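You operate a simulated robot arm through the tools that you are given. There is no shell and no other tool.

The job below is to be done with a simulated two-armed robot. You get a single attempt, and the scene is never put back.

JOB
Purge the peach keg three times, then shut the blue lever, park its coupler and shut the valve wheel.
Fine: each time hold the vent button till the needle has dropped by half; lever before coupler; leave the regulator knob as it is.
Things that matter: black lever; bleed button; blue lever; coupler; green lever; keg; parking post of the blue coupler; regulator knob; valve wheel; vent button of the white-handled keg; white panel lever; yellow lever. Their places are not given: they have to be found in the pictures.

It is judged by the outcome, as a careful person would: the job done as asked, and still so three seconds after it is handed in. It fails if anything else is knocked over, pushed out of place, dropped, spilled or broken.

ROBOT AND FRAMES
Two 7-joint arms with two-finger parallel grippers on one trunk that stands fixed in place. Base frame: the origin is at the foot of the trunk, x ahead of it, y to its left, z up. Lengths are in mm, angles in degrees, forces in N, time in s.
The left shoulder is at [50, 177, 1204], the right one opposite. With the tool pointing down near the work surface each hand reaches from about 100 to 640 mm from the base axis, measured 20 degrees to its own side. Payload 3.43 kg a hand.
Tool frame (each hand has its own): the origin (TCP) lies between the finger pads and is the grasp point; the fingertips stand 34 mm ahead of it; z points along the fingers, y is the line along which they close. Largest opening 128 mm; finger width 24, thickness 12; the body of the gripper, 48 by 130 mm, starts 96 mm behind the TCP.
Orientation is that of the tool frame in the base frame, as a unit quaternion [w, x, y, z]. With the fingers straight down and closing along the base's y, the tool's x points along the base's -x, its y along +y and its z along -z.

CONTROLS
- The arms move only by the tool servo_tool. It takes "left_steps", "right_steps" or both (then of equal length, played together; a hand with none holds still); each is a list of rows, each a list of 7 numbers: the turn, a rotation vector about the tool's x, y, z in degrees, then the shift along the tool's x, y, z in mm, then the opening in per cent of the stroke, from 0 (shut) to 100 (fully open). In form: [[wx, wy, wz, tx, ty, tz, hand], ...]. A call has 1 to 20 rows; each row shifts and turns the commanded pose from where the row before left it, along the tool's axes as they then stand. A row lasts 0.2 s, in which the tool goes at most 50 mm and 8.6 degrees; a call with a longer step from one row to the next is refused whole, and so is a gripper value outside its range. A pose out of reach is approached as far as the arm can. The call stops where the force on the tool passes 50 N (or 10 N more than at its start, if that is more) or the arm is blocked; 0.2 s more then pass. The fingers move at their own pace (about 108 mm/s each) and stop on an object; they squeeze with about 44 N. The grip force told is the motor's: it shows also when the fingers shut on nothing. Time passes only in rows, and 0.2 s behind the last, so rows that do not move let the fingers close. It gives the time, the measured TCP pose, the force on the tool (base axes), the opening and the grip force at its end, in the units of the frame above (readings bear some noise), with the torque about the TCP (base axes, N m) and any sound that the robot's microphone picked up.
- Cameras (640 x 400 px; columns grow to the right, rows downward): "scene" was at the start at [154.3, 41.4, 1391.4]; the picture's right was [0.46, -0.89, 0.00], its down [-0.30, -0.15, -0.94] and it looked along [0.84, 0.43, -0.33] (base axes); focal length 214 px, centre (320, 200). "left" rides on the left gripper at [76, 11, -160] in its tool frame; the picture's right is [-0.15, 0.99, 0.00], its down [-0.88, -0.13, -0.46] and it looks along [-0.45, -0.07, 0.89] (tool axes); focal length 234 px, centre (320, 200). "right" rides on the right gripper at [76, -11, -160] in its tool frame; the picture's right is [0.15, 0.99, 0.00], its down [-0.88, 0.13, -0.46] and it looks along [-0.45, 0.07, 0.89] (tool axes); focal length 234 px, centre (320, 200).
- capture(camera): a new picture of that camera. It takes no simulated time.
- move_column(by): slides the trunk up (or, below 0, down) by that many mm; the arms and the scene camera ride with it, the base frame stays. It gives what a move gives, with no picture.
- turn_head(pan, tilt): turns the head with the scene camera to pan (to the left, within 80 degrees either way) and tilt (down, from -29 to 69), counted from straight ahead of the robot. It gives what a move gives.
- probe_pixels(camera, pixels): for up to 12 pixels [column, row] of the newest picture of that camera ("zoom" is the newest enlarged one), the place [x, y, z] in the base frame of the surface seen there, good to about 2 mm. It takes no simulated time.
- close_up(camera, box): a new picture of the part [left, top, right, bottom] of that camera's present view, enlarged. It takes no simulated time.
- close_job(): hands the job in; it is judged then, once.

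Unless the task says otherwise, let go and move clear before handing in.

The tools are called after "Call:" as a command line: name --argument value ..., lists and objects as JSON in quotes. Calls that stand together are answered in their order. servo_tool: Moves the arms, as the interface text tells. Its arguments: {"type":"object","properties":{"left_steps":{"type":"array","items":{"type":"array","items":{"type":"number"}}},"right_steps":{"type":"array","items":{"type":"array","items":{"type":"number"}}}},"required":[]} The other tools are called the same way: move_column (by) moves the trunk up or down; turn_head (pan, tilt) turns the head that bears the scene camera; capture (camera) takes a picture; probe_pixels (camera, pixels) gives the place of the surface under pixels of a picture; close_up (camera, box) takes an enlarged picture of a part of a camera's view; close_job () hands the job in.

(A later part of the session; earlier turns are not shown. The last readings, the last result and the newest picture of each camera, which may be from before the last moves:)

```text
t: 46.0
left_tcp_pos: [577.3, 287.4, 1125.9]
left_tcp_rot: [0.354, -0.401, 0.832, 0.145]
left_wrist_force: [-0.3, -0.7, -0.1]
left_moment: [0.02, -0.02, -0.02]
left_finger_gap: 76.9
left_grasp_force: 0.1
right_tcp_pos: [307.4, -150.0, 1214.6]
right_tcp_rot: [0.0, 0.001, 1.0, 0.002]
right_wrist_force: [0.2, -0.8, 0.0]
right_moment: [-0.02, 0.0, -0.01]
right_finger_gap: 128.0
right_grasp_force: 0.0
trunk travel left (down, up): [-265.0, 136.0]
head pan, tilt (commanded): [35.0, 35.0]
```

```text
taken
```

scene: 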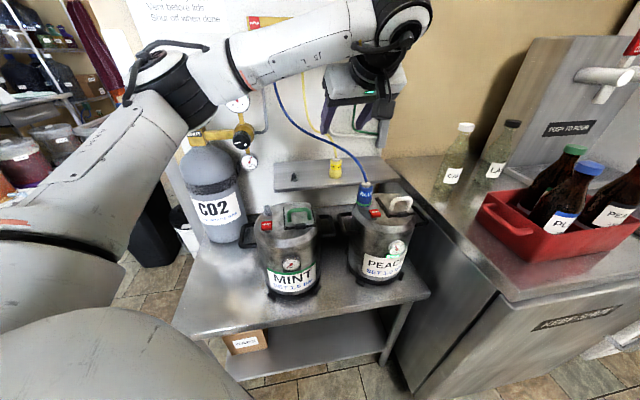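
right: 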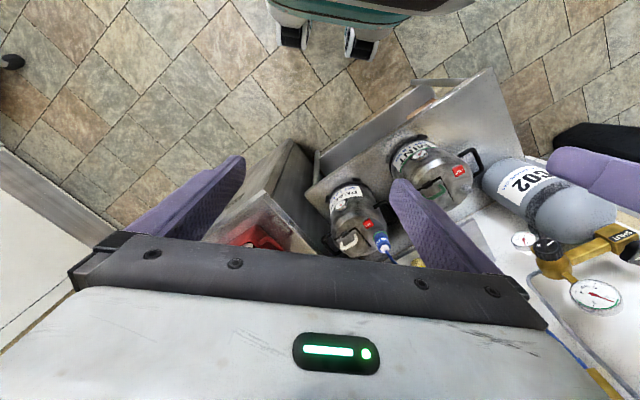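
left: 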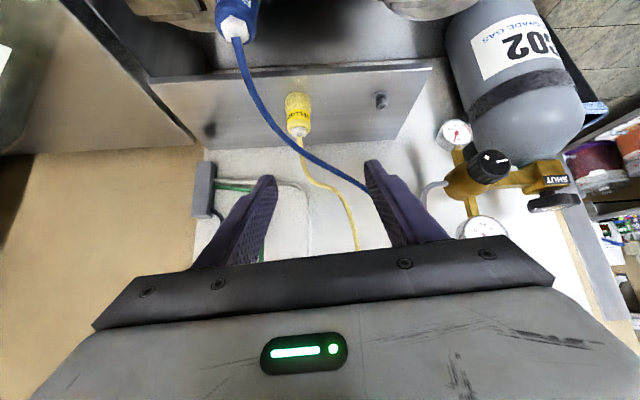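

The arm can't move right with this azimuth; turning the hand toward azimuth ~15° should free it. I'll rotate it −33° about the vertical in place.

Call:
servo_tool --left_steps '[[5.8, 0.36, 5.85, 0, 0, 0, 60], [5.8, 0.36, 5.85, 0, 0, 0, 60], [5.8, 0.36, 5.85, 0, 0, 0, 60], [5.8, 0.36, 5.85, 0, 0, 0, 60]]'

```text
t: 47.0
left_tcp_pos: [577.9, 286.2, 1125.7]
left_tcp_rot: [0.381, -0.147, 0.912, 0.038]
left_wrist_force: [-0.7, 0.6, -0.1]
left_moment: [0.03, 0.01, 0.01]
left_finger_gap: 76.5
left_grasp_force: 0.1
right_tcp_pos: [306.6, -150.0, 1215.1]
right_tcp_rot: [0.0, 0.001, 1.0, 0.0]
right_wrist_force: [-0.5, -0.1, -1.1]
right_moment: [0.03, -0.03, -0.01]
right_finger_gap: 128.1
right_grasp_force: 0.0
trunk travel left (down, up): [-265.0, 136.0]
head pan, tilt (commanded): [35.0, 35.0]
```

Rotation succeeded (azimuth ≈15°, −45° pitch). I'll move to the pre-grasp point 100 mm back from the coupler along the finger axis, (557,214,1021).

Call:
servo_tool --left_steps '[[0, 0, 0, 26.3, -14.5, 11.7, 60], [0, 0, 0, 26.3, -14.5, 11.7, 60], [0, 0, 0, 26.3, -14.5, 11.7, 60], [0, 0, 0, 26.3, -14.5, 11.7, 60]]'

Call:
capture --camera "left"

Call:
capture --camera "scene"

```text
t: 48.0
left_tcp_pos: [556.7, 212.7, 1018.9]
left_tcp_rot: [0.381, -0.148, 0.912, 0.039]
left_wrist_force: [0.1, -0.1, 1.3]
left_moment: [-0.01, 0.02, -0.02]
left_finger_gap: 76.8
left_grasp_force: 0.0
right_tcp_pos: [307.7, -150.3, 1215.4]
right_tcp_rot: [-0.001, 0.001, 1.0, 0.002]
right_wrist_force: [-0.1, 0.4, -0.4]
right_moment: [-0.02, -0.02, -0.01]
right_finger_gap: 128.1
right_grasp_force: 0.1
trunk travel left (down, up): [-265.0, 136.0]
head pan, tilt (commanded): [35.0, 35.0]
```

```text
taken
```

left: 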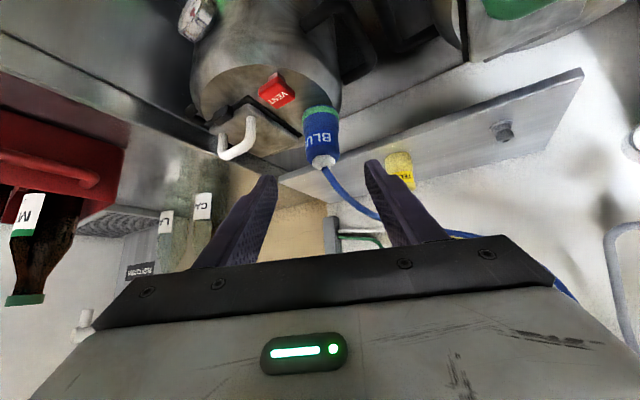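

```text
taken
```

scene: 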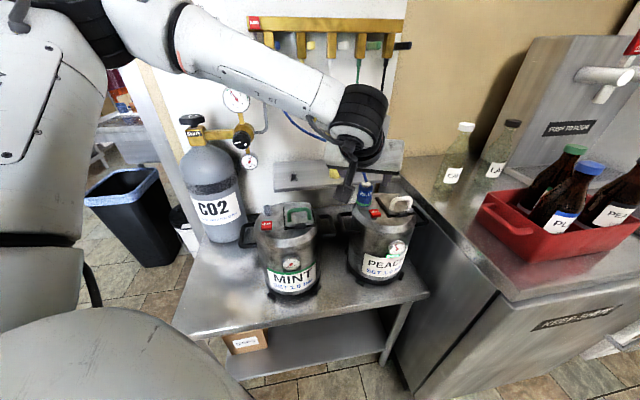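

The coupler (left view (322,138)) is centred between the fingers. I'll probe it and the post (503,132) for accurate positions.

Call:
close_up --camera "left" --box '[270, 80, 380, 190]'

Call:
probe_pixels --camera "left" --pixels '[[322, 160], [320, 150], [310, 135], [322, 133], [334, 132], [320, 115], [307, 118], [333, 112], [503, 125], [503, 133], [500, 140], [507, 138]]'

```text
3.64 times, centred on (325, 135) of left
```

zoom: 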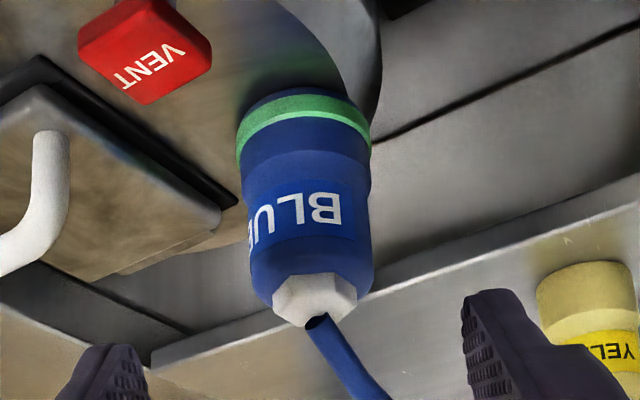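

```text
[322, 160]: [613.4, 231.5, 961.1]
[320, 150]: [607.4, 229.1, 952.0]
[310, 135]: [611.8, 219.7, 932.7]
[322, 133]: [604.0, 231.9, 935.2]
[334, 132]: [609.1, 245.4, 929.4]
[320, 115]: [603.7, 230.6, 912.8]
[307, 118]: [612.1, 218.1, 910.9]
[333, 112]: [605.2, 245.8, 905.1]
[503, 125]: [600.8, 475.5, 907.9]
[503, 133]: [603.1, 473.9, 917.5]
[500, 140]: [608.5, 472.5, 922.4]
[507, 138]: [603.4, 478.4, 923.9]
```

The coupler axis is about (622,235) with radius ≈18, and the post about (607,477). I'll advance 100 mm along the fingers so they straddle the coupler's upper body at z≈947.

Call:
servo_tool --left_steps '[[0, 0, 0, 0.5, 1.25, 24.9, 60], [0, 0, 0, 0.5, 1.25, 24.9, 60], [0, 0, 0, 0.5, 1.25, 24.9, 60], [0, 0, 0, 0.5, 1.25, 24.9, 60]]'

Call:
capture --camera "left"

Call:
close_up --camera "scene" --box '[320, 140, 430, 260]'

```text
t: 49.0
left_tcp_pos: [621.2, 236.4, 947.6]
left_tcp_rot: [0.381, -0.146, 0.912, 0.038]
left_wrist_force: [-0.2, 0.3, -0.2]
left_moment: [-0.01, 0.01, 0.0]
left_finger_gap: 76.9
left_grasp_force: 0.0
right_tcp_pos: [306.5, -149.1, 1215.6]
right_tcp_rot: [0.0, 0.001, 1.0, 0.001]
right_wrist_force: [-0.5, 0.8, -0.8]
right_moment: [0.0, 0.01, 0.01]
right_finger_gap: 128.1
right_grasp_force: 0.0
trunk travel left (down, up): [-265.0, 136.0]
head pan, tilt (commanded): [35.0, 35.0]
```

```text
taken
```

left: 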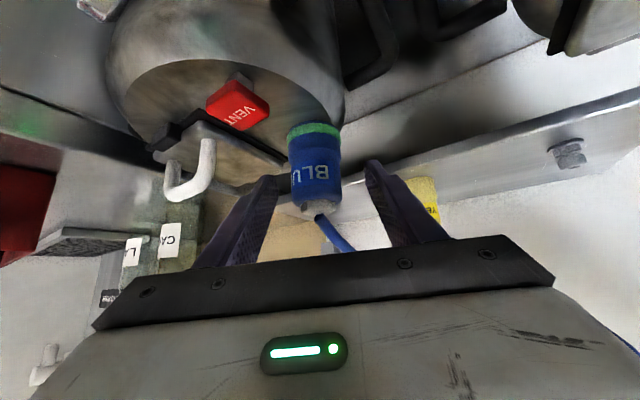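

```text
3.33 times, centred on (375, 200) of scene
```

zoom: 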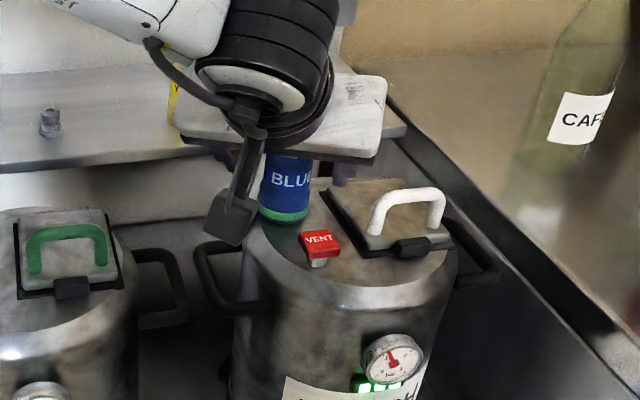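

The coupler stands between the fingers, slightly toward the picture-left one. I'll probe its sides to centre before closing.

Call:
probe_pixels --camera "left" --pixels '[[294, 175], [303, 175], [316, 175], [330, 175], [339, 175], [316, 190], [300, 190], [334, 190], [318, 207], [268, 185], [375, 175], [316, 150]]'

```text
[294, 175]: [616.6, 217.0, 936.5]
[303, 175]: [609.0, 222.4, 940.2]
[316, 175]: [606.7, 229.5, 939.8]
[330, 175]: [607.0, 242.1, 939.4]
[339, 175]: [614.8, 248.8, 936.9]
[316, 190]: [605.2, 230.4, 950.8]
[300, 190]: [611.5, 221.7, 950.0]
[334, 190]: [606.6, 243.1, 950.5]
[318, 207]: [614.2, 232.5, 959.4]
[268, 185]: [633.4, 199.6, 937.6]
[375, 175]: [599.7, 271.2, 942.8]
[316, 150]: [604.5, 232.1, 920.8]
```

The coupler axis is near (623,234.5), about 2 mm off the hand's centre line. I'll shift 2 mm and close the fingers.

Call:
servo_tool --left_steps '[[0, 0, 0, 0, -2.2, 0, 60], [0, 0, 0, 0, 0, 0, 0], [0, 0, 0, 0, 0, 0, 0], [0, 0, 0, 0, 0, 0, 0]]'

Call:
capture --camera "left"

```text
t: 50.0
left_tcp_pos: [623.5, 235.6, 948.3]
left_tcp_rot: [0.381, -0.148, 0.912, 0.04]
left_wrist_force: [-0.2, 1.3, 2.6]
left_moment: [0.09, -0.03, -0.01]
left_finger_gap: 38.9
left_grasp_force: 43.8
right_tcp_pos: [307.0, -149.3, 1214.6]
right_tcp_rot: [0.0, 0.001, 1.0, 0.001]
right_wrist_force: [-0.2, -0.1, -0.4]
right_moment: [-0.02, 0.01, 0.01]
right_finger_gap: 128.1
right_grasp_force: 0.1
trunk travel left (down, up): [-265.0, 136.0]
head pan, tilt (commanded): [35.0, 35.0]
```

```text
taken
```

left: 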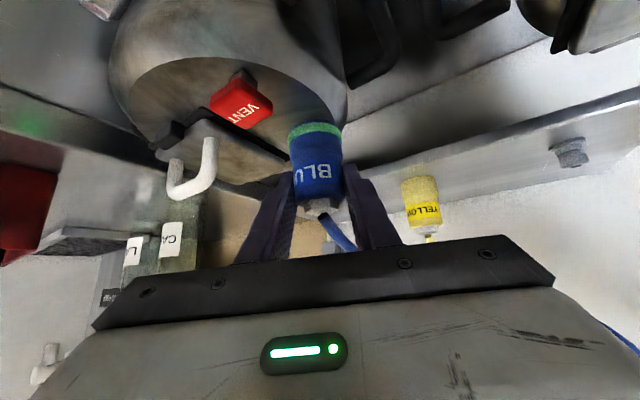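

Gripped: gap 38.9 mm at 44 N. I'll lift straight up in small steps and watch the force.

Call:
servo_tool --left_steps '[[0, 0, 0, -3.5, -0.2, -3.5, 0], [0, 0, 0, -3.5, -0.2, -3.5, 0]]'

Call:
close_up --camera "left" --box '[220, 80, 440, 260]'

```text
t: 50.6
left_tcp_pos: [623.4, 235.4, 958.3]
left_tcp_rot: [0.38, -0.147, 0.913, 0.038]
left_wrist_force: [0.1, 0.7, 0.0]
left_moment: [0.0, 0.0, -0.01]
left_finger_gap: 38.5
left_grasp_force: 43.8
right_tcp_pos: [306.4, -149.2, 1213.5]
right_tcp_rot: [0.0, 0.001, 1.0, 0.001]
right_wrist_force: [0.4, -0.1, 0.1]
right_moment: [0.01, -0.01, 0.05]
right_finger_gap: 127.9
right_grasp_force: 0.0
trunk travel left (down, up): [-265.0, 136.0]
head pan, tilt (commanded): [35.0, 35.0]
```

```text
2.22 times, centred on (330, 170) of left
```

zoom: 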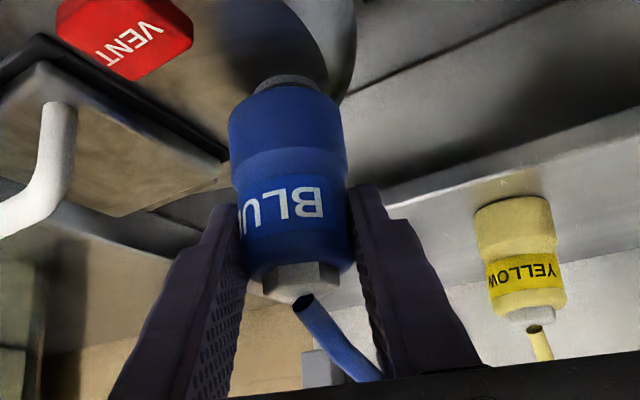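

The coupler lifts freely (keg stub visible at zoom (285,80)). I'll lift another 36 mm to clear the posts.

Call:
servo_tool --left_steps '[[0, 0, 0, -8.5, -0.5, -8.5, 0], [0, 0, 0, -8.5, -0.5, -8.5, 0], [0, 0, 0, -8.5, -0.5, -8.5, 0]]'

Call:
capture --camera "left"

Call:
capture --camera "scene"

```text
t: 51.4
left_tcp_pos: [622.0, 234.8, 994.0]
left_tcp_rot: [0.381, -0.148, 0.912, 0.039]
left_wrist_force: [0.2, -0.7, -0.2]
left_moment: [0.01, 0.03, 0.01]
left_finger_gap: 38.7
left_grasp_force: 44.2
right_tcp_pos: [306.1, -150.3, 1214.7]
right_tcp_rot: [0.0, 0.001, 1.0, 0.001]
right_wrist_force: [0.3, -1.2, -0.2]
right_moment: [-0.02, 0.01, 0.02]
right_finger_gap: 127.7
right_grasp_force: 0.1
trunk travel left (down, up): [-265.0, 136.0]
head pan, tilt (commanded): [35.0, 35.0]
```

```text
taken
```

left: 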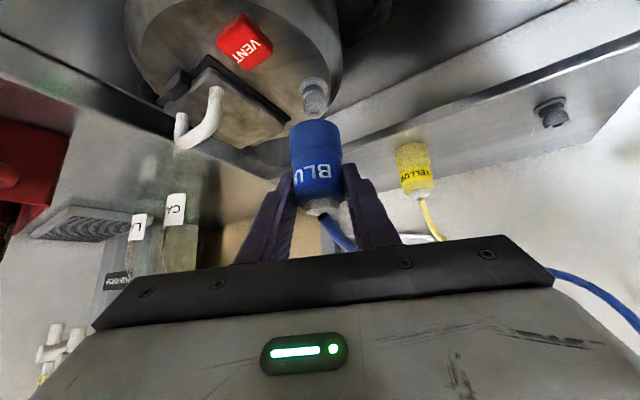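

```text
taken
```

scene: 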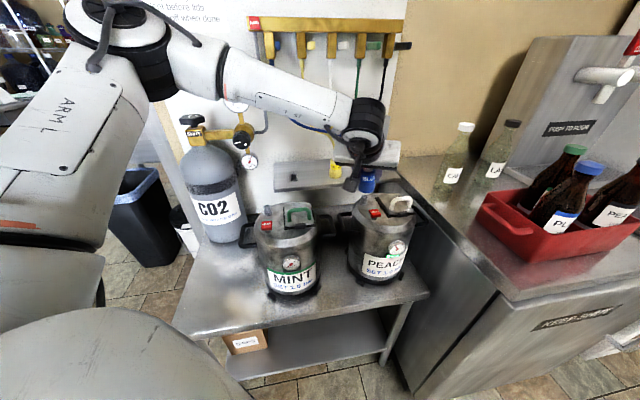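

The coupler is free at z=994 and the keg stub shows at (314,97). I'll probe the stub and the parking post the same way, to get the exact offset between them.

Call:
close_up --camera "left" --box '[290, 70, 340, 125]'

Call:
probe_pixels --camera "zoom" --pixels '[[260, 150], [300, 150], [340, 150], [260, 200], [300, 200], [340, 200], [300, 240], [270, 270], [300, 270], [330, 270], [300, 300], [300, 320]]'

Call:
close_up --camera "left" --box '[525, 85, 580, 140]'

Call:
probe_pixels --camera "zoom" --pixels '[[260, 150], [300, 150], [340, 150], [260, 200], [300, 200], [340, 200], [300, 240], [270, 270], [300, 270], [330, 270], [300, 300], [300, 320]]'

```text
7.27 times, centred on (315, 98) of left
```

zoom: 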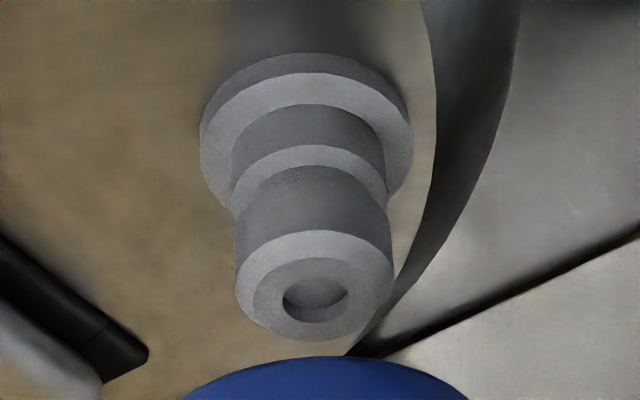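

```text
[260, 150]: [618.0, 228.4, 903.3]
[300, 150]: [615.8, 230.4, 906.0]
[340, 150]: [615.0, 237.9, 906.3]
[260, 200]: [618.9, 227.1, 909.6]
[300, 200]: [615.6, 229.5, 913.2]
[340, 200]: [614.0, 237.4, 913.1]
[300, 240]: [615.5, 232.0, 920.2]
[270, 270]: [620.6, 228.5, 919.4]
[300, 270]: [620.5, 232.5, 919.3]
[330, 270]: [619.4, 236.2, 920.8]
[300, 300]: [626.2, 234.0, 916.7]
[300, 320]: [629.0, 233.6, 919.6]
```

```text
7.27 times, centred on (552, 112) of left
```

zoom: 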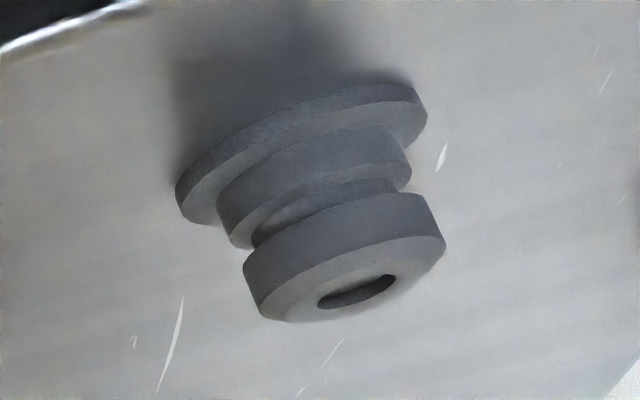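

```text
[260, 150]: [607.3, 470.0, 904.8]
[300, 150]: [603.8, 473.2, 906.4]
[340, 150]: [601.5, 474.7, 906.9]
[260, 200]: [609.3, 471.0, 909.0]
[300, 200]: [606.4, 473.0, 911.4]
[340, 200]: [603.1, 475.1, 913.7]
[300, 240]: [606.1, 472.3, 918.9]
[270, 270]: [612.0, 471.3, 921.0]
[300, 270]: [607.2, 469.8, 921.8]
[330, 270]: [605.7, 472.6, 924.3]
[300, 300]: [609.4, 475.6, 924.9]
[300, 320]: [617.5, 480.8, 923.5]
```

Both are identical nipples; the keg stub's top centre is about (624.5,234.5,920). I'll probe around the parking post's top rim to get its centre.

Call:
probe_pixels --camera "zoom" --pixels '[[357, 292], [310, 300], [405, 272], [345, 275], [375, 305], [280, 315], [430, 245], [340, 268], [400, 285], [320, 308], [265, 300], [440, 255]]'

Call:
close_up --camera "left" --box '[290, 70, 340, 125]'

Call:
probe_pixels --camera "zoom" --pixels '[[315, 298], [265, 295], [365, 295], [315, 262], [315, 332], [245, 275], [385, 275], [315, 245]]'

```text
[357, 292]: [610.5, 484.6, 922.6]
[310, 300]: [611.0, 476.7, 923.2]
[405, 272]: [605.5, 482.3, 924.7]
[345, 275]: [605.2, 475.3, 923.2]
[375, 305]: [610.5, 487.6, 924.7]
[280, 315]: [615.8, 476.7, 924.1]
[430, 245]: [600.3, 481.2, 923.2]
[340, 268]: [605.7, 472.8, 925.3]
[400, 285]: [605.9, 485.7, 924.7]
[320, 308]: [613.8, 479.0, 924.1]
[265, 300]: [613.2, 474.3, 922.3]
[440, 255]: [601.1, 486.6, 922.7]
```

```text
7.27 times, centred on (315, 98) of left
```

zoom: 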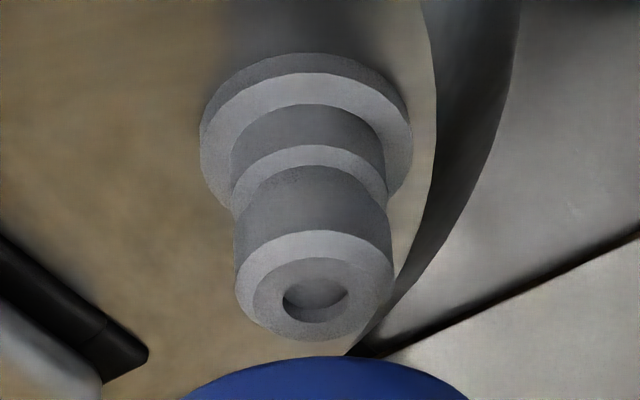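

```text
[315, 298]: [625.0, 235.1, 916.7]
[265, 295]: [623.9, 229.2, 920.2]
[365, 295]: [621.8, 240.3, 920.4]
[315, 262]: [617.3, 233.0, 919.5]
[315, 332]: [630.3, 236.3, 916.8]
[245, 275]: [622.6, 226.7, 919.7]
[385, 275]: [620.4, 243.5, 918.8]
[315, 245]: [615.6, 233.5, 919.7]
```

The parking post's top centre is about (608,480,924), 4 mm higher than the keg stub; the knob is near its left side, so I'll turn the hand toward azimuth ~39° as it arrives. First I translate half the way at z≈994.

Call:
servo_tool --left_steps '[[0, 0, 0, -6.2, 29.8, 4.4, 0], [0, 0, 0, -6.2, 29.8, 4.4, 0], [0, 0, 0, -6.2, 29.8, 4.4, 0], [0, 0, 0, -6.2, 29.8, 4.4, 0]]'

Call:
capture --camera "scene"

Call:
capture --camera "left"

```text
t: 52.4
left_tcp_pos: [615.8, 357.6, 993.9]
left_tcp_rot: [0.381, -0.148, 0.912, 0.039]
left_wrist_force: [0.4, 0.4, -1.0]
left_moment: [0.04, 0.01, 0.0]
left_finger_gap: 39.0
left_grasp_force: 44.2
right_tcp_pos: [307.3, -148.6, 1215.9]
right_tcp_rot: [0.0, 0.001, 1.0, 0.001]
right_wrist_force: [0.9, -0.2, 0.3]
right_moment: [-0.01, 0.03, -0.04]
right_finger_gap: 128.1
right_grasp_force: 0.1
trunk travel left (down, up): [-265.0, 136.0]
head pan, tilt (commanded): [35.0, 35.0]
```

```text
taken
```

scene: 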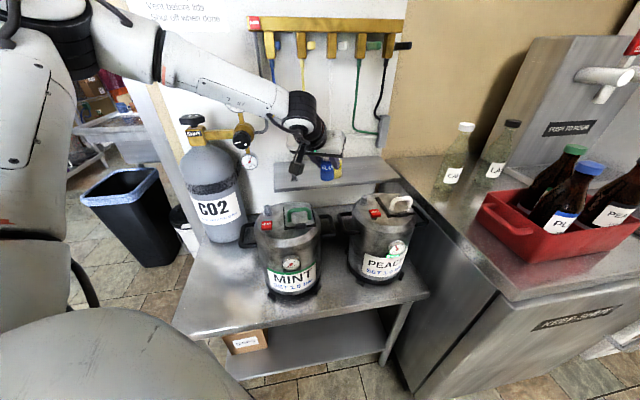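

```text
taken
```

left: 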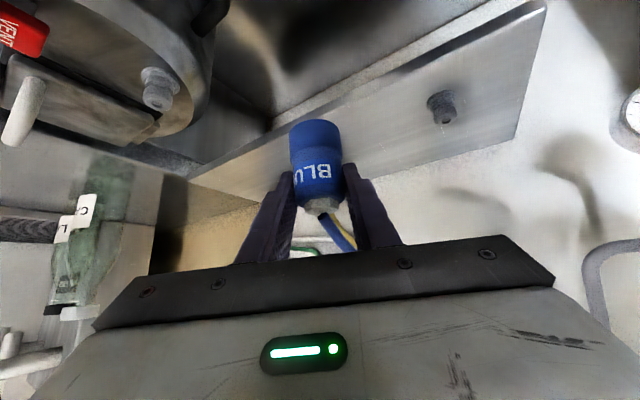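

The coupler travels fine, forearm clear. I'll do the remaining move to over the post while turning the hand about 24° left.

Call:
servo_tool --left_steps '[[-5.65, -0.34, -5.66, -6.2, 29.8, 4.4, 0], [-5.65, -0.34, -5.66, -9, 28.5, 7.3, 0], [-5.65, -0.34, -5.66, -11.7, 26.6, 10.1, 0], [0, 0, 0, -14.1, 24.2, 12.7, 0]]'

Call:
capture --camera "scene"

Call:
capture --camera "left"

```text
t: 53.4
left_tcp_pos: [607.9, 481.6, 993.7]
left_tcp_rot: [0.364, -0.335, 0.861, 0.118]
left_wrist_force: [0.3, 0.4, -1.4]
left_moment: [0.0, 0.02, -0.04]
left_finger_gap: 38.7
left_grasp_force: 43.6
right_tcp_pos: [306.7, -148.7, 1214.3]
right_tcp_rot: [0.0, 0.0, 1.0, 0.002]
right_wrist_force: [0.0, 0.1, -0.3]
right_moment: [-0.02, -0.03, 0.0]
right_finger_gap: 128.0
right_grasp_force: 0.0
trunk travel left (down, up): [-265.0, 136.0]
head pan, tilt (commanded): [35.0, 35.0]
```

```text
taken
```

scene: 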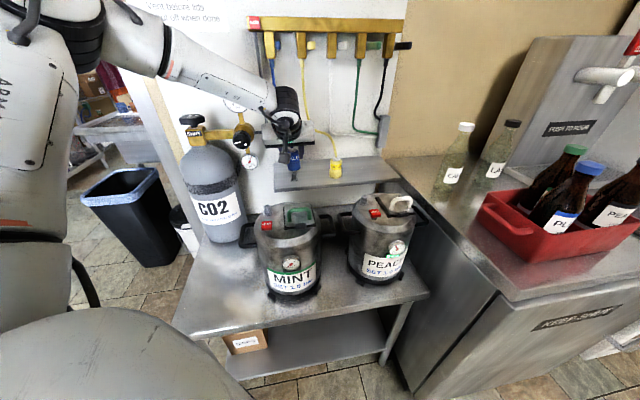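

```text
taken
```

left: 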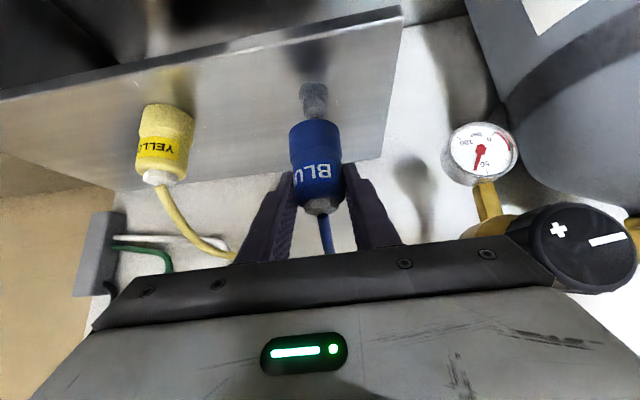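

The coupler is over the post (post visible right beneath at (315,95)); the regulator knob is near the picture right (580,245). I'll probe the knob and post to check clearance and alignment.

Call:
probe_pixels --camera "left" --pixels '[[560, 235], [600, 250], [545, 260], [580, 215], [630, 250], [590, 290], [478, 150], [545, 280]]'

Call:
close_up --camera "left" --box '[280, 65, 350, 135]'

Call:
probe_pixels --camera "zoom" --pixels '[[230, 120], [320, 100], [370, 120], [250, 200], [300, 200], [360, 200], [250, 250], [300, 250], [360, 250], [250, 310], [320, 320], [400, 320]]'

```text
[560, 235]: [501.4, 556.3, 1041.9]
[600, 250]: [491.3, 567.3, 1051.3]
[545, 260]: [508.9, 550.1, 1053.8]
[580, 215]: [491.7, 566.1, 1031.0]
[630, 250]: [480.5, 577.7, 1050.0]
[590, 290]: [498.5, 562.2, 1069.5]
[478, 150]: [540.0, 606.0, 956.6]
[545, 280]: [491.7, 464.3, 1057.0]
```

```text
5.71 times, centred on (315, 100) of left
```

zoom: 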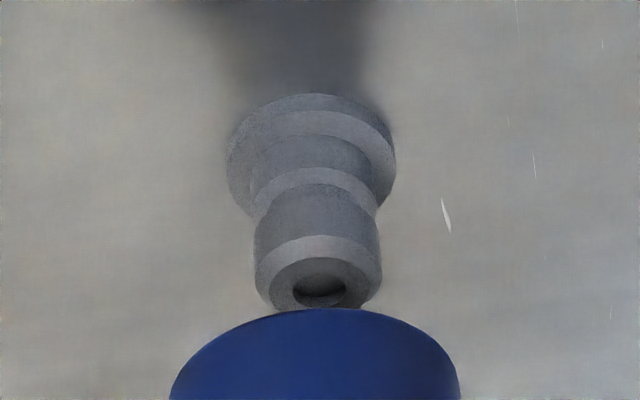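

```text
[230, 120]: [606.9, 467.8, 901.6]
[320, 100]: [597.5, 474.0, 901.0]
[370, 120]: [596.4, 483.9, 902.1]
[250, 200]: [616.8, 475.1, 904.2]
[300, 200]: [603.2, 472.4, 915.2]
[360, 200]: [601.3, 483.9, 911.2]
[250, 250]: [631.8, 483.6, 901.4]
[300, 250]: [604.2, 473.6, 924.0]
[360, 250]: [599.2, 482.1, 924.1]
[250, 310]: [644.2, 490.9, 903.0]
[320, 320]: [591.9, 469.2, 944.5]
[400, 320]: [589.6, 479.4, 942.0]
```

Alignment is within about 1 mm and the knob is ~80 mm clear of the hand. I'll shift 1.2 mm and lower 30 mm, then check.

Call:
servo_tool --left_steps '[[0, 0, 0, 7.7, -0.5, 6.6, 0], [0, 0, 0, 7.06, 0.4, 7.07, 0], [0, 0, 0, 4.2, 0.25, 4.2, 0]]'

Call:
capture --camera "left"

Call:
close_up --camera "scene" --box '[250, 110, 350, 210]'

```text
t: 54.2
left_tcp_pos: [608.6, 479.8, 969.2]
left_tcp_rot: [0.364, -0.335, 0.861, 0.118]
left_wrist_force: [-1.2, 0.4, -0.6]
left_moment: [0.04, 0.0, 0.04]
left_finger_gap: 38.8
left_grasp_force: 44.0
right_tcp_pos: [307.2, -148.8, 1214.3]
right_tcp_rot: [0.0, 0.0, 1.0, 0.001]
right_wrist_force: [1.0, 0.9, 1.2]
right_moment: [0.0, 0.0, 0.01]
right_finger_gap: 128.1
right_grasp_force: 0.0
trunk travel left (down, up): [-265.0, 136.0]
head pan, tilt (commanded): [35.0, 35.0]
```

```text
taken
```

left: 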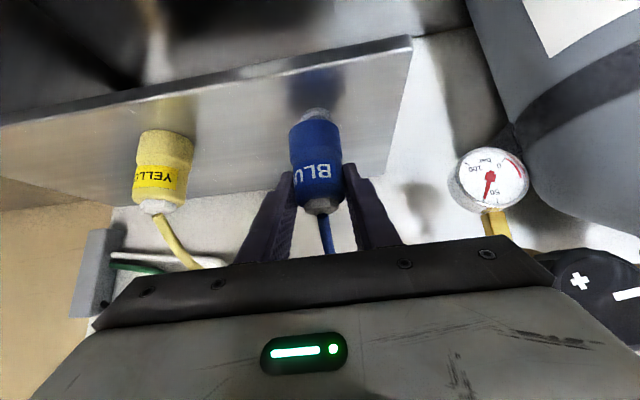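

```text
4.00 times, centred on (300, 160) of scene
```

zoom: 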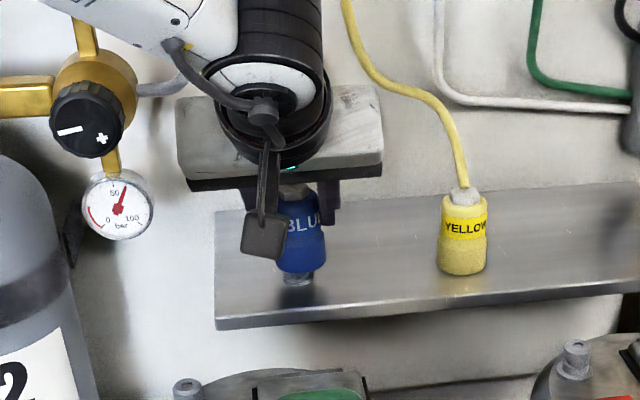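

The coupler mouth is now just onto the post top (zoom (297,278)), with no side force. I'll lower the remaining ~17 mm in steps.

Call:
servo_tool --left_steps '[[0, 0, 0, 4.2, 0.25, 4.2, 0], [0, 0, 0, 4.2, 0.25, 4.2, 0], [0, 0, 0, 2.1, 0.12, 2.1, 0]]'

Call:
capture --camera "left"

Call:
close_up --camera "scene" --box '[250, 110, 350, 210]'

```text
t: 55.0
left_tcp_pos: [608.0, 479.8, 953.8]
left_tcp_rot: [0.364, -0.334, 0.861, 0.118]
left_wrist_force: [-3.4, 2.5, 1.2]
left_moment: [0.19, 0.2, 0.02]
left_finger_gap: 38.8
left_grasp_force: 44.4
right_tcp_pos: [306.9, -148.5, 1215.2]
right_tcp_rot: [0.0, 0.0, 1.0, 0.0]
right_wrist_force: [0.2, -0.3, 0.5]
right_moment: [0.0, -0.01, 0.02]
right_finger_gap: 127.8
right_grasp_force: 0.1
trunk travel left (down, up): [-265.0, 136.0]
head pan, tilt (commanded): [35.0, 35.0]
```

```text
taken
```

left: 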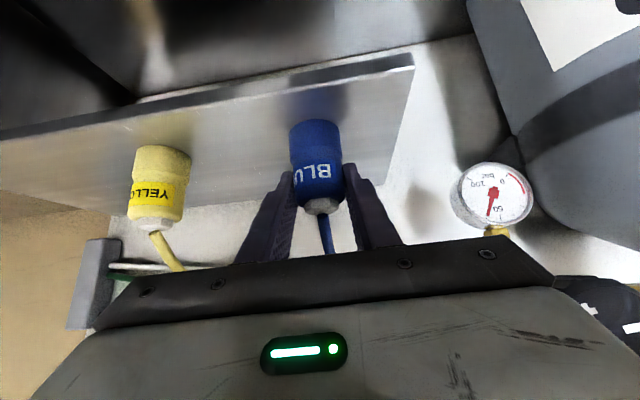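

```text
4.00 times, centred on (300, 160) of scene
```

zoom: 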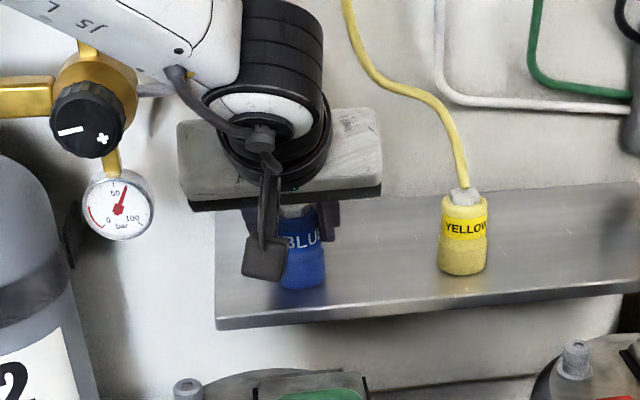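

The coupler is nearly down (TCP z=953.8, light side force). I'll lower 3 mm more to seat it.

Call:
servo_tool --left_steps '[[0, 0, 0, 1.4, 0.1, 1.4, 0], [0, 0, 0, 0.7, 0, 0.7, 0]]'

Call:
close_up --camera "left" --box '[260, 90, 380, 230]'

```text
t: 55.6
left_tcp_pos: [606.7, 480.8, 953.7]
left_tcp_rot: [0.367, -0.335, 0.86, 0.119]
left_wrist_force: [-9.4, 3.6, 10.7]
left_moment: [0.33, 0.52, 0.09]
left_finger_gap: 38.6
left_grasp_force: 43.6
right_tcp_pos: [305.9, -149.7, 1214.6]
right_tcp_rot: [0.001, 0.001, 1.0, 0.001]
right_wrist_force: [-0.7, 0.0, -0.7]
right_moment: [0.0, -0.02, 0.0]
right_finger_gap: 128.1
right_grasp_force: 0.1
trunk travel left (down, up): [-265.0, 136.0]
head pan, tilt (commanded): [35.0, 35.0]
```

```text
2.86 times, centred on (320, 160) of left
```

zoom: 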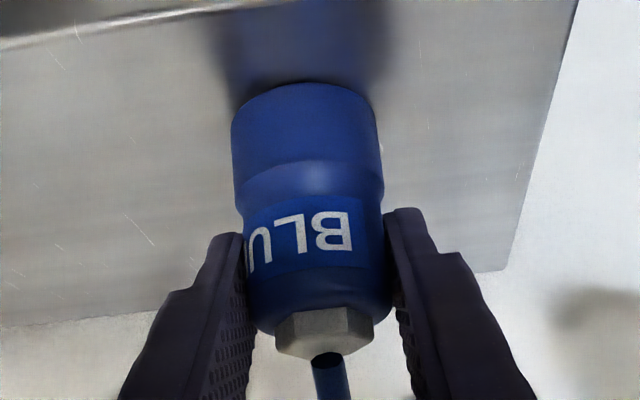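

The tool feels ~11 N upward at z=953.7: the coupler has bottomed on the shelf. I'll open the fingers and check the coupler stands properly.

Call:
servo_tool --left_steps '[[0, 0, 0, 0, 0, 0, 60], [0, 0, 0, 0, 0, 0, 60], [0, 0, 0, 0, 0, 0, 60]]'

Call:
capture --camera "left"

Call:
close_up --camera "left" --box '[100, 90, 380, 240]'

```text
t: 56.4
left_tcp_pos: [608.4, 478.9, 952.2]
left_tcp_rot: [0.365, -0.335, 0.861, 0.117]
left_wrist_force: [-0.8, -0.2, 0.6]
left_moment: [-0.03, -0.01, 0.01]
left_finger_gap: 76.8
left_grasp_force: 0.0
right_tcp_pos: [306.0, -150.7, 1214.8]
right_tcp_rot: [0.0, 0.001, 1.0, 0.001]
right_wrist_force: [-0.1, -0.8, 0.2]
right_moment: [0.02, -0.01, 0.0]
right_finger_gap: 128.1
right_grasp_force: 0.1
trunk travel left (down, up): [-265.0, 136.0]
head pan, tilt (commanded): [35.0, 35.0]
```

```text
taken
```

left: 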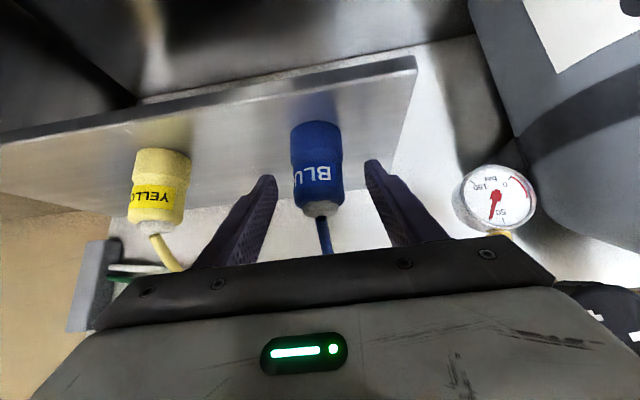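

```text
2.29 times, centred on (240, 165) of left
```

zoom: 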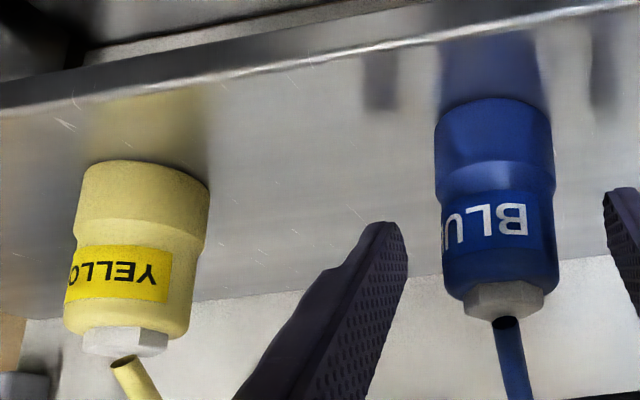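

The blue coupler stands by itself like the yellow one. I'll probe both to compare heights and check it is fully seated.

Call:
probe_pixels --camera "zoom" --pixels '[[120, 345], [125, 310], [140, 245], [140, 165], [505, 305], [505, 280], [495, 190], [492, 105], [460, 285], [548, 285], [130, 160], [490, 98]]'

```text
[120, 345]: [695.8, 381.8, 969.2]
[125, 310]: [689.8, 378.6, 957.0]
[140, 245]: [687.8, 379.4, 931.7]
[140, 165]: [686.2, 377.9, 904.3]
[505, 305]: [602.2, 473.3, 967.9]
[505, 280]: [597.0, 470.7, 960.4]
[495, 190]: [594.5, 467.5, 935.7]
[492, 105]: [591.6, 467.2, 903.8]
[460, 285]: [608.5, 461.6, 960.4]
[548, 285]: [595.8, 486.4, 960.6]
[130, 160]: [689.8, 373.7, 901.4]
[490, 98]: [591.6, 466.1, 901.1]
```

Both couplers sit at the same heights (bases z≈901–904), so the blue coupler is parked. I'll retreat the hand back and up along its axis, then look at the valve wheel.

Call:
servo_tool --left_steps '[[0, 0, 0, 0, 0, -20, 60], [0, 0, 0, 0, 0, -35, 60], [0, 0, 0, 0, 0, -40, 60], [0, 0, 0, -15, 0, -35, 60], [0, 0, 0, -15, 0, -35, 60]]'

Call:
capture --camera "left"

Call:
turn_head --pan 45 --tilt 25

Call:
capture --camera "scene"

```text
t: 57.6
left_tcp_pos: [533.8, 419.6, 1089.0]
left_tcp_rot: [0.364, -0.334, 0.862, 0.117]
left_wrist_force: [0.0, -0.3, 0.5]
left_moment: [-0.01, -0.02, 0.02]
left_finger_gap: 76.7
left_grasp_force: 0.1
right_tcp_pos: [305.5, -150.3, 1215.6]
right_tcp_rot: [0.0, 0.001, 1.0, 0.0]
right_wrist_force: [-1.0, -0.8, 1.0]
right_moment: [0.02, -0.01, -0.01]
right_finger_gap: 128.0
right_grasp_force: 0.1
trunk travel left (down, up): [-265.0, 136.0]
head pan, tilt (commanded): [35.0, 35.0]
```

```text
taken
```

left: 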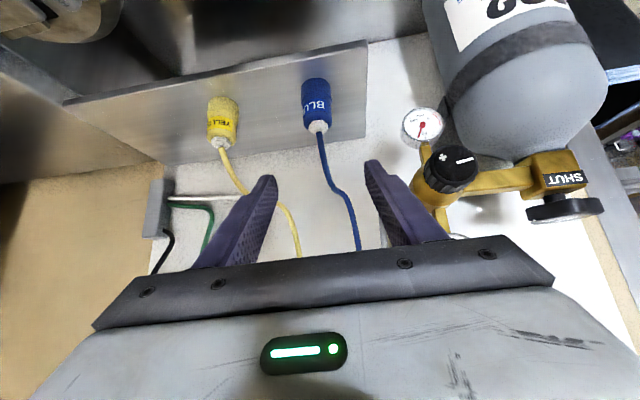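

```text
t: 58.4
left_tcp_pos: [534.8, 419.5, 1087.2]
left_tcp_rot: [0.365, -0.334, 0.861, 0.117]
left_wrist_force: [-0.3, 0.2, 0.2]
left_moment: [-0.01, -0.03, -0.03]
left_finger_gap: 76.8
left_grasp_force: 0.0
right_tcp_pos: [307.0, -150.8, 1215.2]
right_tcp_rot: [0.0, 0.001, 1.0, 0.001]
right_wrist_force: [0.3, 0.6, 0.0]
right_moment: [0.02, -0.04, -0.04]
right_finger_gap: 127.9
right_grasp_force: 0.0
trunk travel left (down, up): [-265.0, 136.0]
head pan, tilt (commanded): [45.0, 25.0]
```

```text
taken
```

scene: 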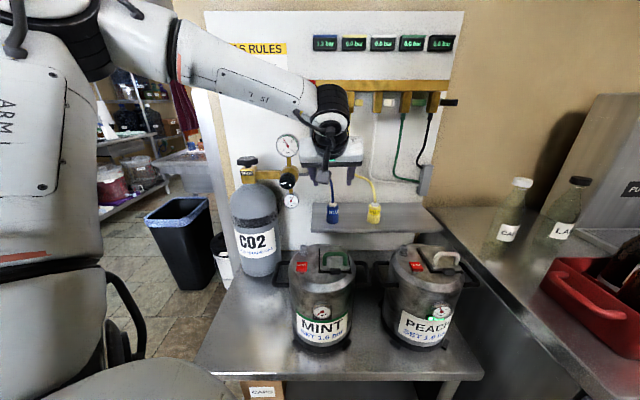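

The blue coupler stands parked beside the yellow one (scene (331,212)). Next I look closely at the valve wheel at (248,163) and the regulator readings.

Call:
close_up --camera "scene" --box '[230, 148, 266, 184]'

Call:
probe_pixels --camera "zoom" --pixels '[[230, 140], [400, 140], [320, 90], [320, 150], [320, 180], [250, 170], [390, 170], [320, 210], [320, 240], [300, 290], [390, 290], [450, 290]]'

Call:
close_up --camera "scene" --box '[268, 130, 312, 210]'

```text
11.11 times, centred on (248, 166) of scene
```

zoom: 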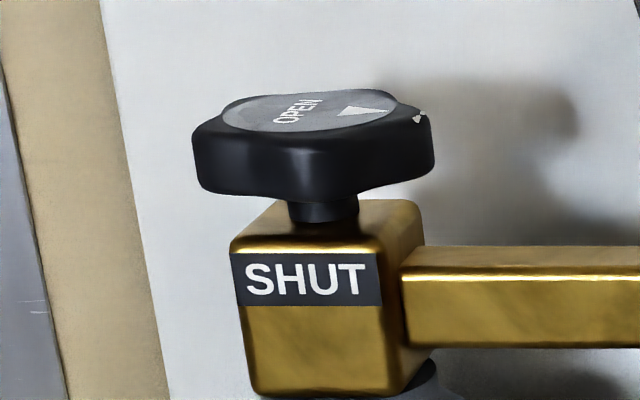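

```text
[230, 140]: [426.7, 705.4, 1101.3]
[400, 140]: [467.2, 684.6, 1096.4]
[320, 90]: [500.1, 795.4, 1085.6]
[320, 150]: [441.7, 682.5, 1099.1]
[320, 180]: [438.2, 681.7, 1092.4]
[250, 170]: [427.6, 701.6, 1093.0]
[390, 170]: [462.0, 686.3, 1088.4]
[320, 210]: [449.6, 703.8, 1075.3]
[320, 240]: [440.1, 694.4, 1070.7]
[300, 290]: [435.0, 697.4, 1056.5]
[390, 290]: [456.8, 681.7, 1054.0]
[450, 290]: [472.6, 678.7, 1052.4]
```

```text
5.00 times, centred on (290, 170) of scene
```

zoom: 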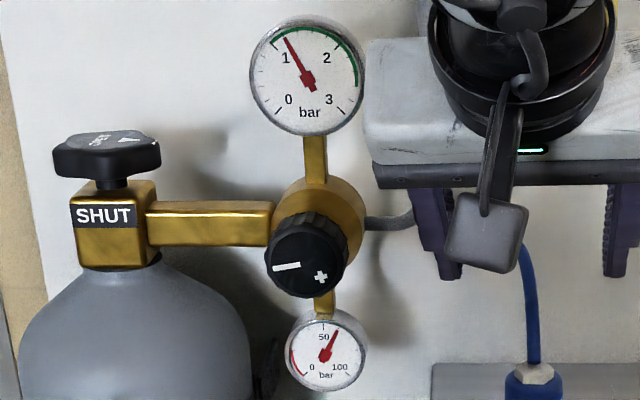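

The wheel's axis is about (455,713), rim radius ≈33, z≈1084–1107; its pointer ("OPEN ▼") points right while the block's front bears "SHUT", so it needs turning clockwise seen from above. I'll raise the trunk 130 mm and bring the left hand nearer, well outward of the gauges, for a look from above.

Call:
move_column --by 130

Call:
servo_tool --left_steps '[[0, 0, 0, 0, 20, -35, 60], [0, 0, 0, 0, 20, -35, 60], [0, 0, 0, 0, 25, -25, 60], [0, 0, 0, 0, 25, -25, 60]]'

Call:
capture --camera "left"

Call:
capture --camera "scene"

```text
t: 59.9
left_tcp_pos: [534.5, 420.8, 1218.1]
left_tcp_rot: [0.365, -0.333, 0.861, 0.116]
left_wrist_force: [-0.4, 0.5, 0.2]
left_moment: [0.01, 0.0, -0.05]
left_finger_gap: 76.5
left_grasp_force: 0.0
right_tcp_pos: [305.9, -149.0, 1345.4]
right_tcp_rot: [-0.001, 0.001, 1.0, 0.001]
right_wrist_force: [-0.7, 0.3, 0.1]
right_moment: [-0.04, 0.01, 0.03]
right_finger_gap: 128.0
right_grasp_force: 0.0
trunk travel left (down, up): [-395.0, 6.0]
head pan, tilt (commanded): [45.0, 25.0]
```

```text
t: 60.9
left_tcp_pos: [408.9, 433.5, 1300.3]
left_tcp_rot: [0.364, -0.334, 0.861, 0.117]
left_wrist_force: [-0.3, -0.1, 0.7]
left_moment: [0.0, 0.01, 0.0]
left_finger_gap: 76.8
left_grasp_force: 0.0
right_tcp_pos: [307.7, -149.0, 1346.4]
right_tcp_rot: [0.0, 0.001, 1.0, 0.0]
right_wrist_force: [-0.1, 0.2, 1.1]
right_moment: [0.05, -0.01, -0.02]
right_finger_gap: 128.1
right_grasp_force: 0.0
trunk travel left (down, up): [-395.0, 6.0]
head pan, tilt (commanded): [45.0, 25.0]
```

```text
taken
```

left: 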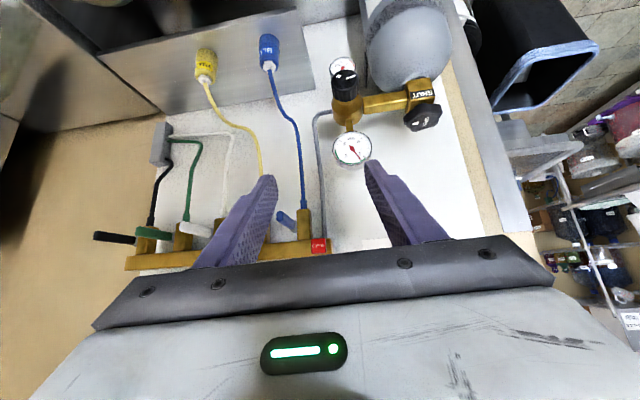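

```text
taken
```

scene: 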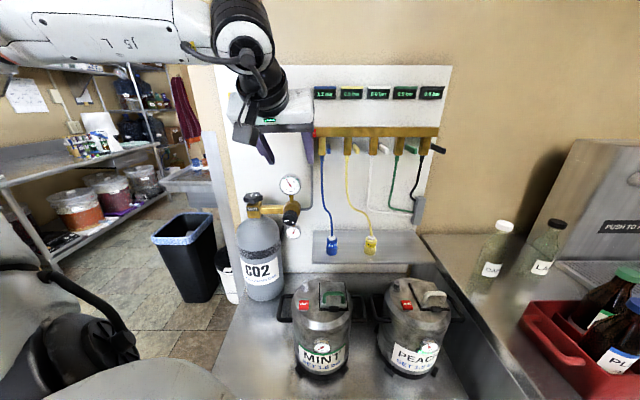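

The wrist camera now sees the wheel from above at (423,116) and the blue lever still shut at (288,218). I'll zoom on the wheel.

Call:
close_up --camera "left" --box '[390, 75, 455, 140]'

Call:
probe_pixels --camera "zoom" --pixels '[[320, 230], [250, 230], [400, 230], [320, 290], [380, 180], [240, 280], [400, 280], [310, 130], [420, 130], [300, 60], [220, 150], [330, 330]]'

```text
6.15 times, centred on (422, 108) of left
```

zoom: 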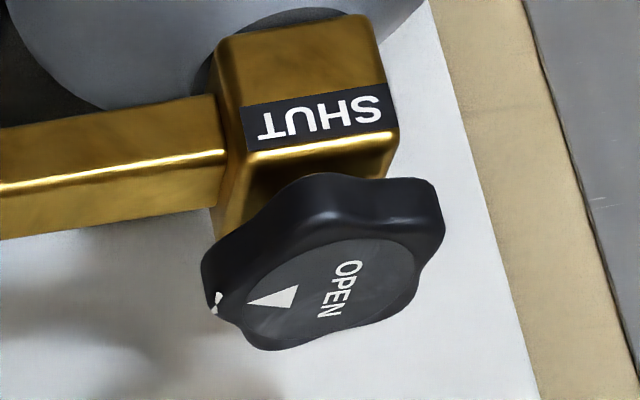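

```text
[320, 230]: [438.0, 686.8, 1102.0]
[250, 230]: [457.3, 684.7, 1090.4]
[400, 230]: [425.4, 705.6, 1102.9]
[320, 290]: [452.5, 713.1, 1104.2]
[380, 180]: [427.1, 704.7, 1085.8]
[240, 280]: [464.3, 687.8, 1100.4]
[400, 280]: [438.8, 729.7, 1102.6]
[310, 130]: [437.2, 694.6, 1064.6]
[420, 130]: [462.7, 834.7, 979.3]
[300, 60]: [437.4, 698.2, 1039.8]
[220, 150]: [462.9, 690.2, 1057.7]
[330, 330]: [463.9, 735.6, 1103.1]
```

The pointer on the wheel aims at about −65° azimuth; "SHUT" on the block's front is at −135°, i.e. 70° clockwise from above. I'll turn the hand to azimuth ~65° and move left, high above, to prepare for gripping the wheel (centre ≈(453,713), z 1084–1104).

Call:
servo_tool --left_steps '[[-6.0, -0.35, -6.0, -13.6, 28.9, 26, 72], [-6.0, -0.35, -6.0, -16.3, 24.5, 29, 72], [-6.0, -0.35, -6.0, -18.4, 19.5, 31.4, 72]]'

Call:
capture --camera "left"

Call:
capture --camera "scene"

```text
t: 61.7
left_tcp_pos: [417.1, 554.9, 1269.3]
left_tcp_rot: [0.328, -0.517, 0.766, 0.195]
left_wrist_force: [0.0, -0.1, -0.3]
left_moment: [-0.03, 0.0, 0.02]
left_finger_gap: 92.3
left_grasp_force: 0.0
right_tcp_pos: [306.3, -147.8, 1344.7]
right_tcp_rot: [-0.001, 0.001, 1.0, 0.001]
right_wrist_force: [-0.3, 0.5, -0.1]
right_moment: [-0.04, 0.01, -0.03]
right_finger_gap: 127.9
right_grasp_force: 0.2
trunk travel left (down, up): [-395.0, 6.0]
head pan, tilt (commanded): [45.0, 25.0]
```

```text
taken
```

left: 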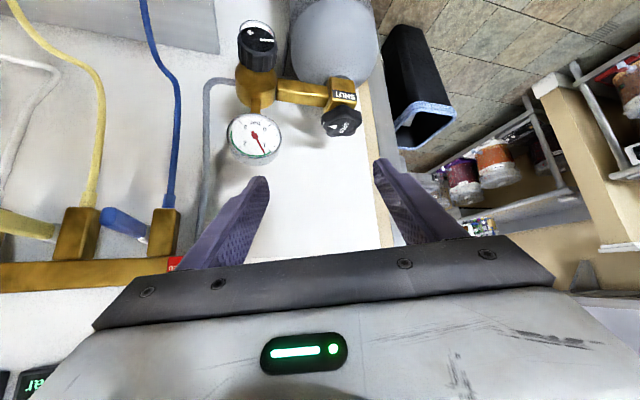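

```text
taken
```

scene: 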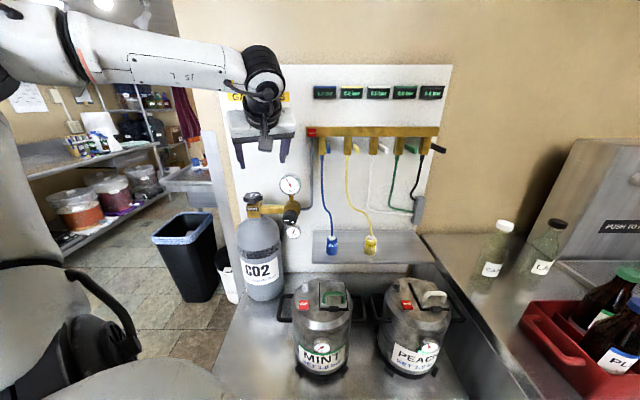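

At azimuth 65° the wheel is at (342,122), nearly centred between the fingers. I'll zoom and probe its outline once more.

Call:
close_up --camera "left" --box '[310, 80, 370, 145]'

Call:
probe_pixels --camera "zoom" --pixels '[[320, 220], [330, 260], [370, 260], [420, 280], [330, 310], [400, 310], [430, 240], [250, 240], [250, 280], [320, 200], [390, 190], [220, 170]]'

```text
6.15 times, centred on (340, 112) of left
```

zoom: 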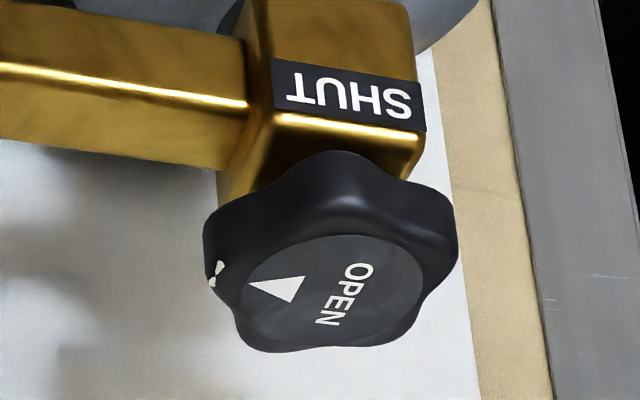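

```text
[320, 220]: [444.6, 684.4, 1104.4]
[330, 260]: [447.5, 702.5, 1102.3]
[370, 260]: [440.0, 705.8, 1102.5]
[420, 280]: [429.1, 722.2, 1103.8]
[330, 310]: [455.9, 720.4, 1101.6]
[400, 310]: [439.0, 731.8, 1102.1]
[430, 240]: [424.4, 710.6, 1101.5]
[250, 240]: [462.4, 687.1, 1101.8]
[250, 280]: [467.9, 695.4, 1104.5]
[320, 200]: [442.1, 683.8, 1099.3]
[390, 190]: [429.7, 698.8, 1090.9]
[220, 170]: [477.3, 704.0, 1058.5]
```

The wheel axis is (452.5,713.2), five-lobed, top z≈1104. I'll move to a pre-grasp 80 mm back along the fingers.

Call:
servo_tool --left_steps '[[0, 0, 0, 2.4, 9, 33.3, 72], [0, 0, 0, 2.4, 9, 33.3, 72], [0, 0, 0, 2.4, 9, 33.3, 72], [0, 0, 0, 2.4, 9, 33.3, 72]]'

Call:
capture --camera "left"

Call:
close_up --camera "scene" --box '[210, 120, 330, 240]'

```text
t: 62.7
left_tcp_pos: [423.5, 647.4, 1165.9]
left_tcp_rot: [0.329, -0.516, 0.767, 0.195]
left_wrist_force: [-0.2, -0.5, 0.4]
left_moment: [-0.03, -0.03, 0.02]
left_finger_gap: 92.3
left_grasp_force: 0.1
right_tcp_pos: [307.5, -147.8, 1345.7]
right_tcp_rot: [0.0, 0.002, 1.0, 0.001]
right_wrist_force: [-1.0, 0.0, 0.0]
right_moment: [-0.01, 0.03, 0.04]
right_finger_gap: 128.0
right_grasp_force: 0.1
trunk travel left (down, up): [-395.0, 6.0]
head pan, tilt (commanded): [45.0, 25.0]
```

```text
taken
```

left: 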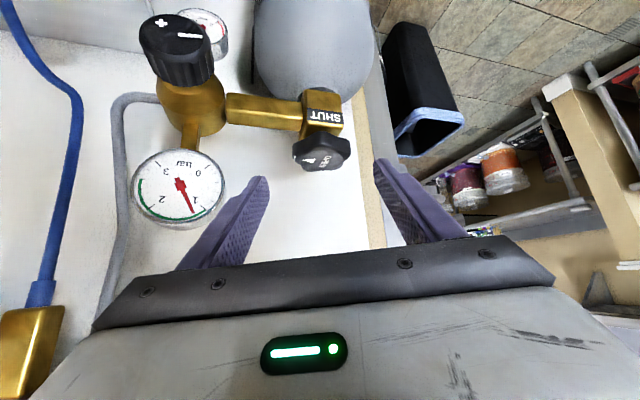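

```text
3.33 times, centred on (270, 180) of scene
```

zoom: 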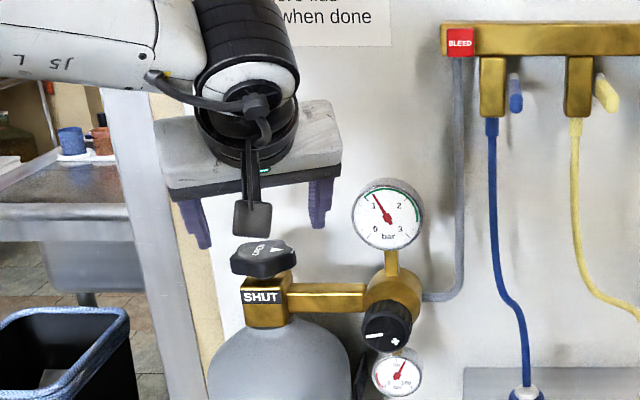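

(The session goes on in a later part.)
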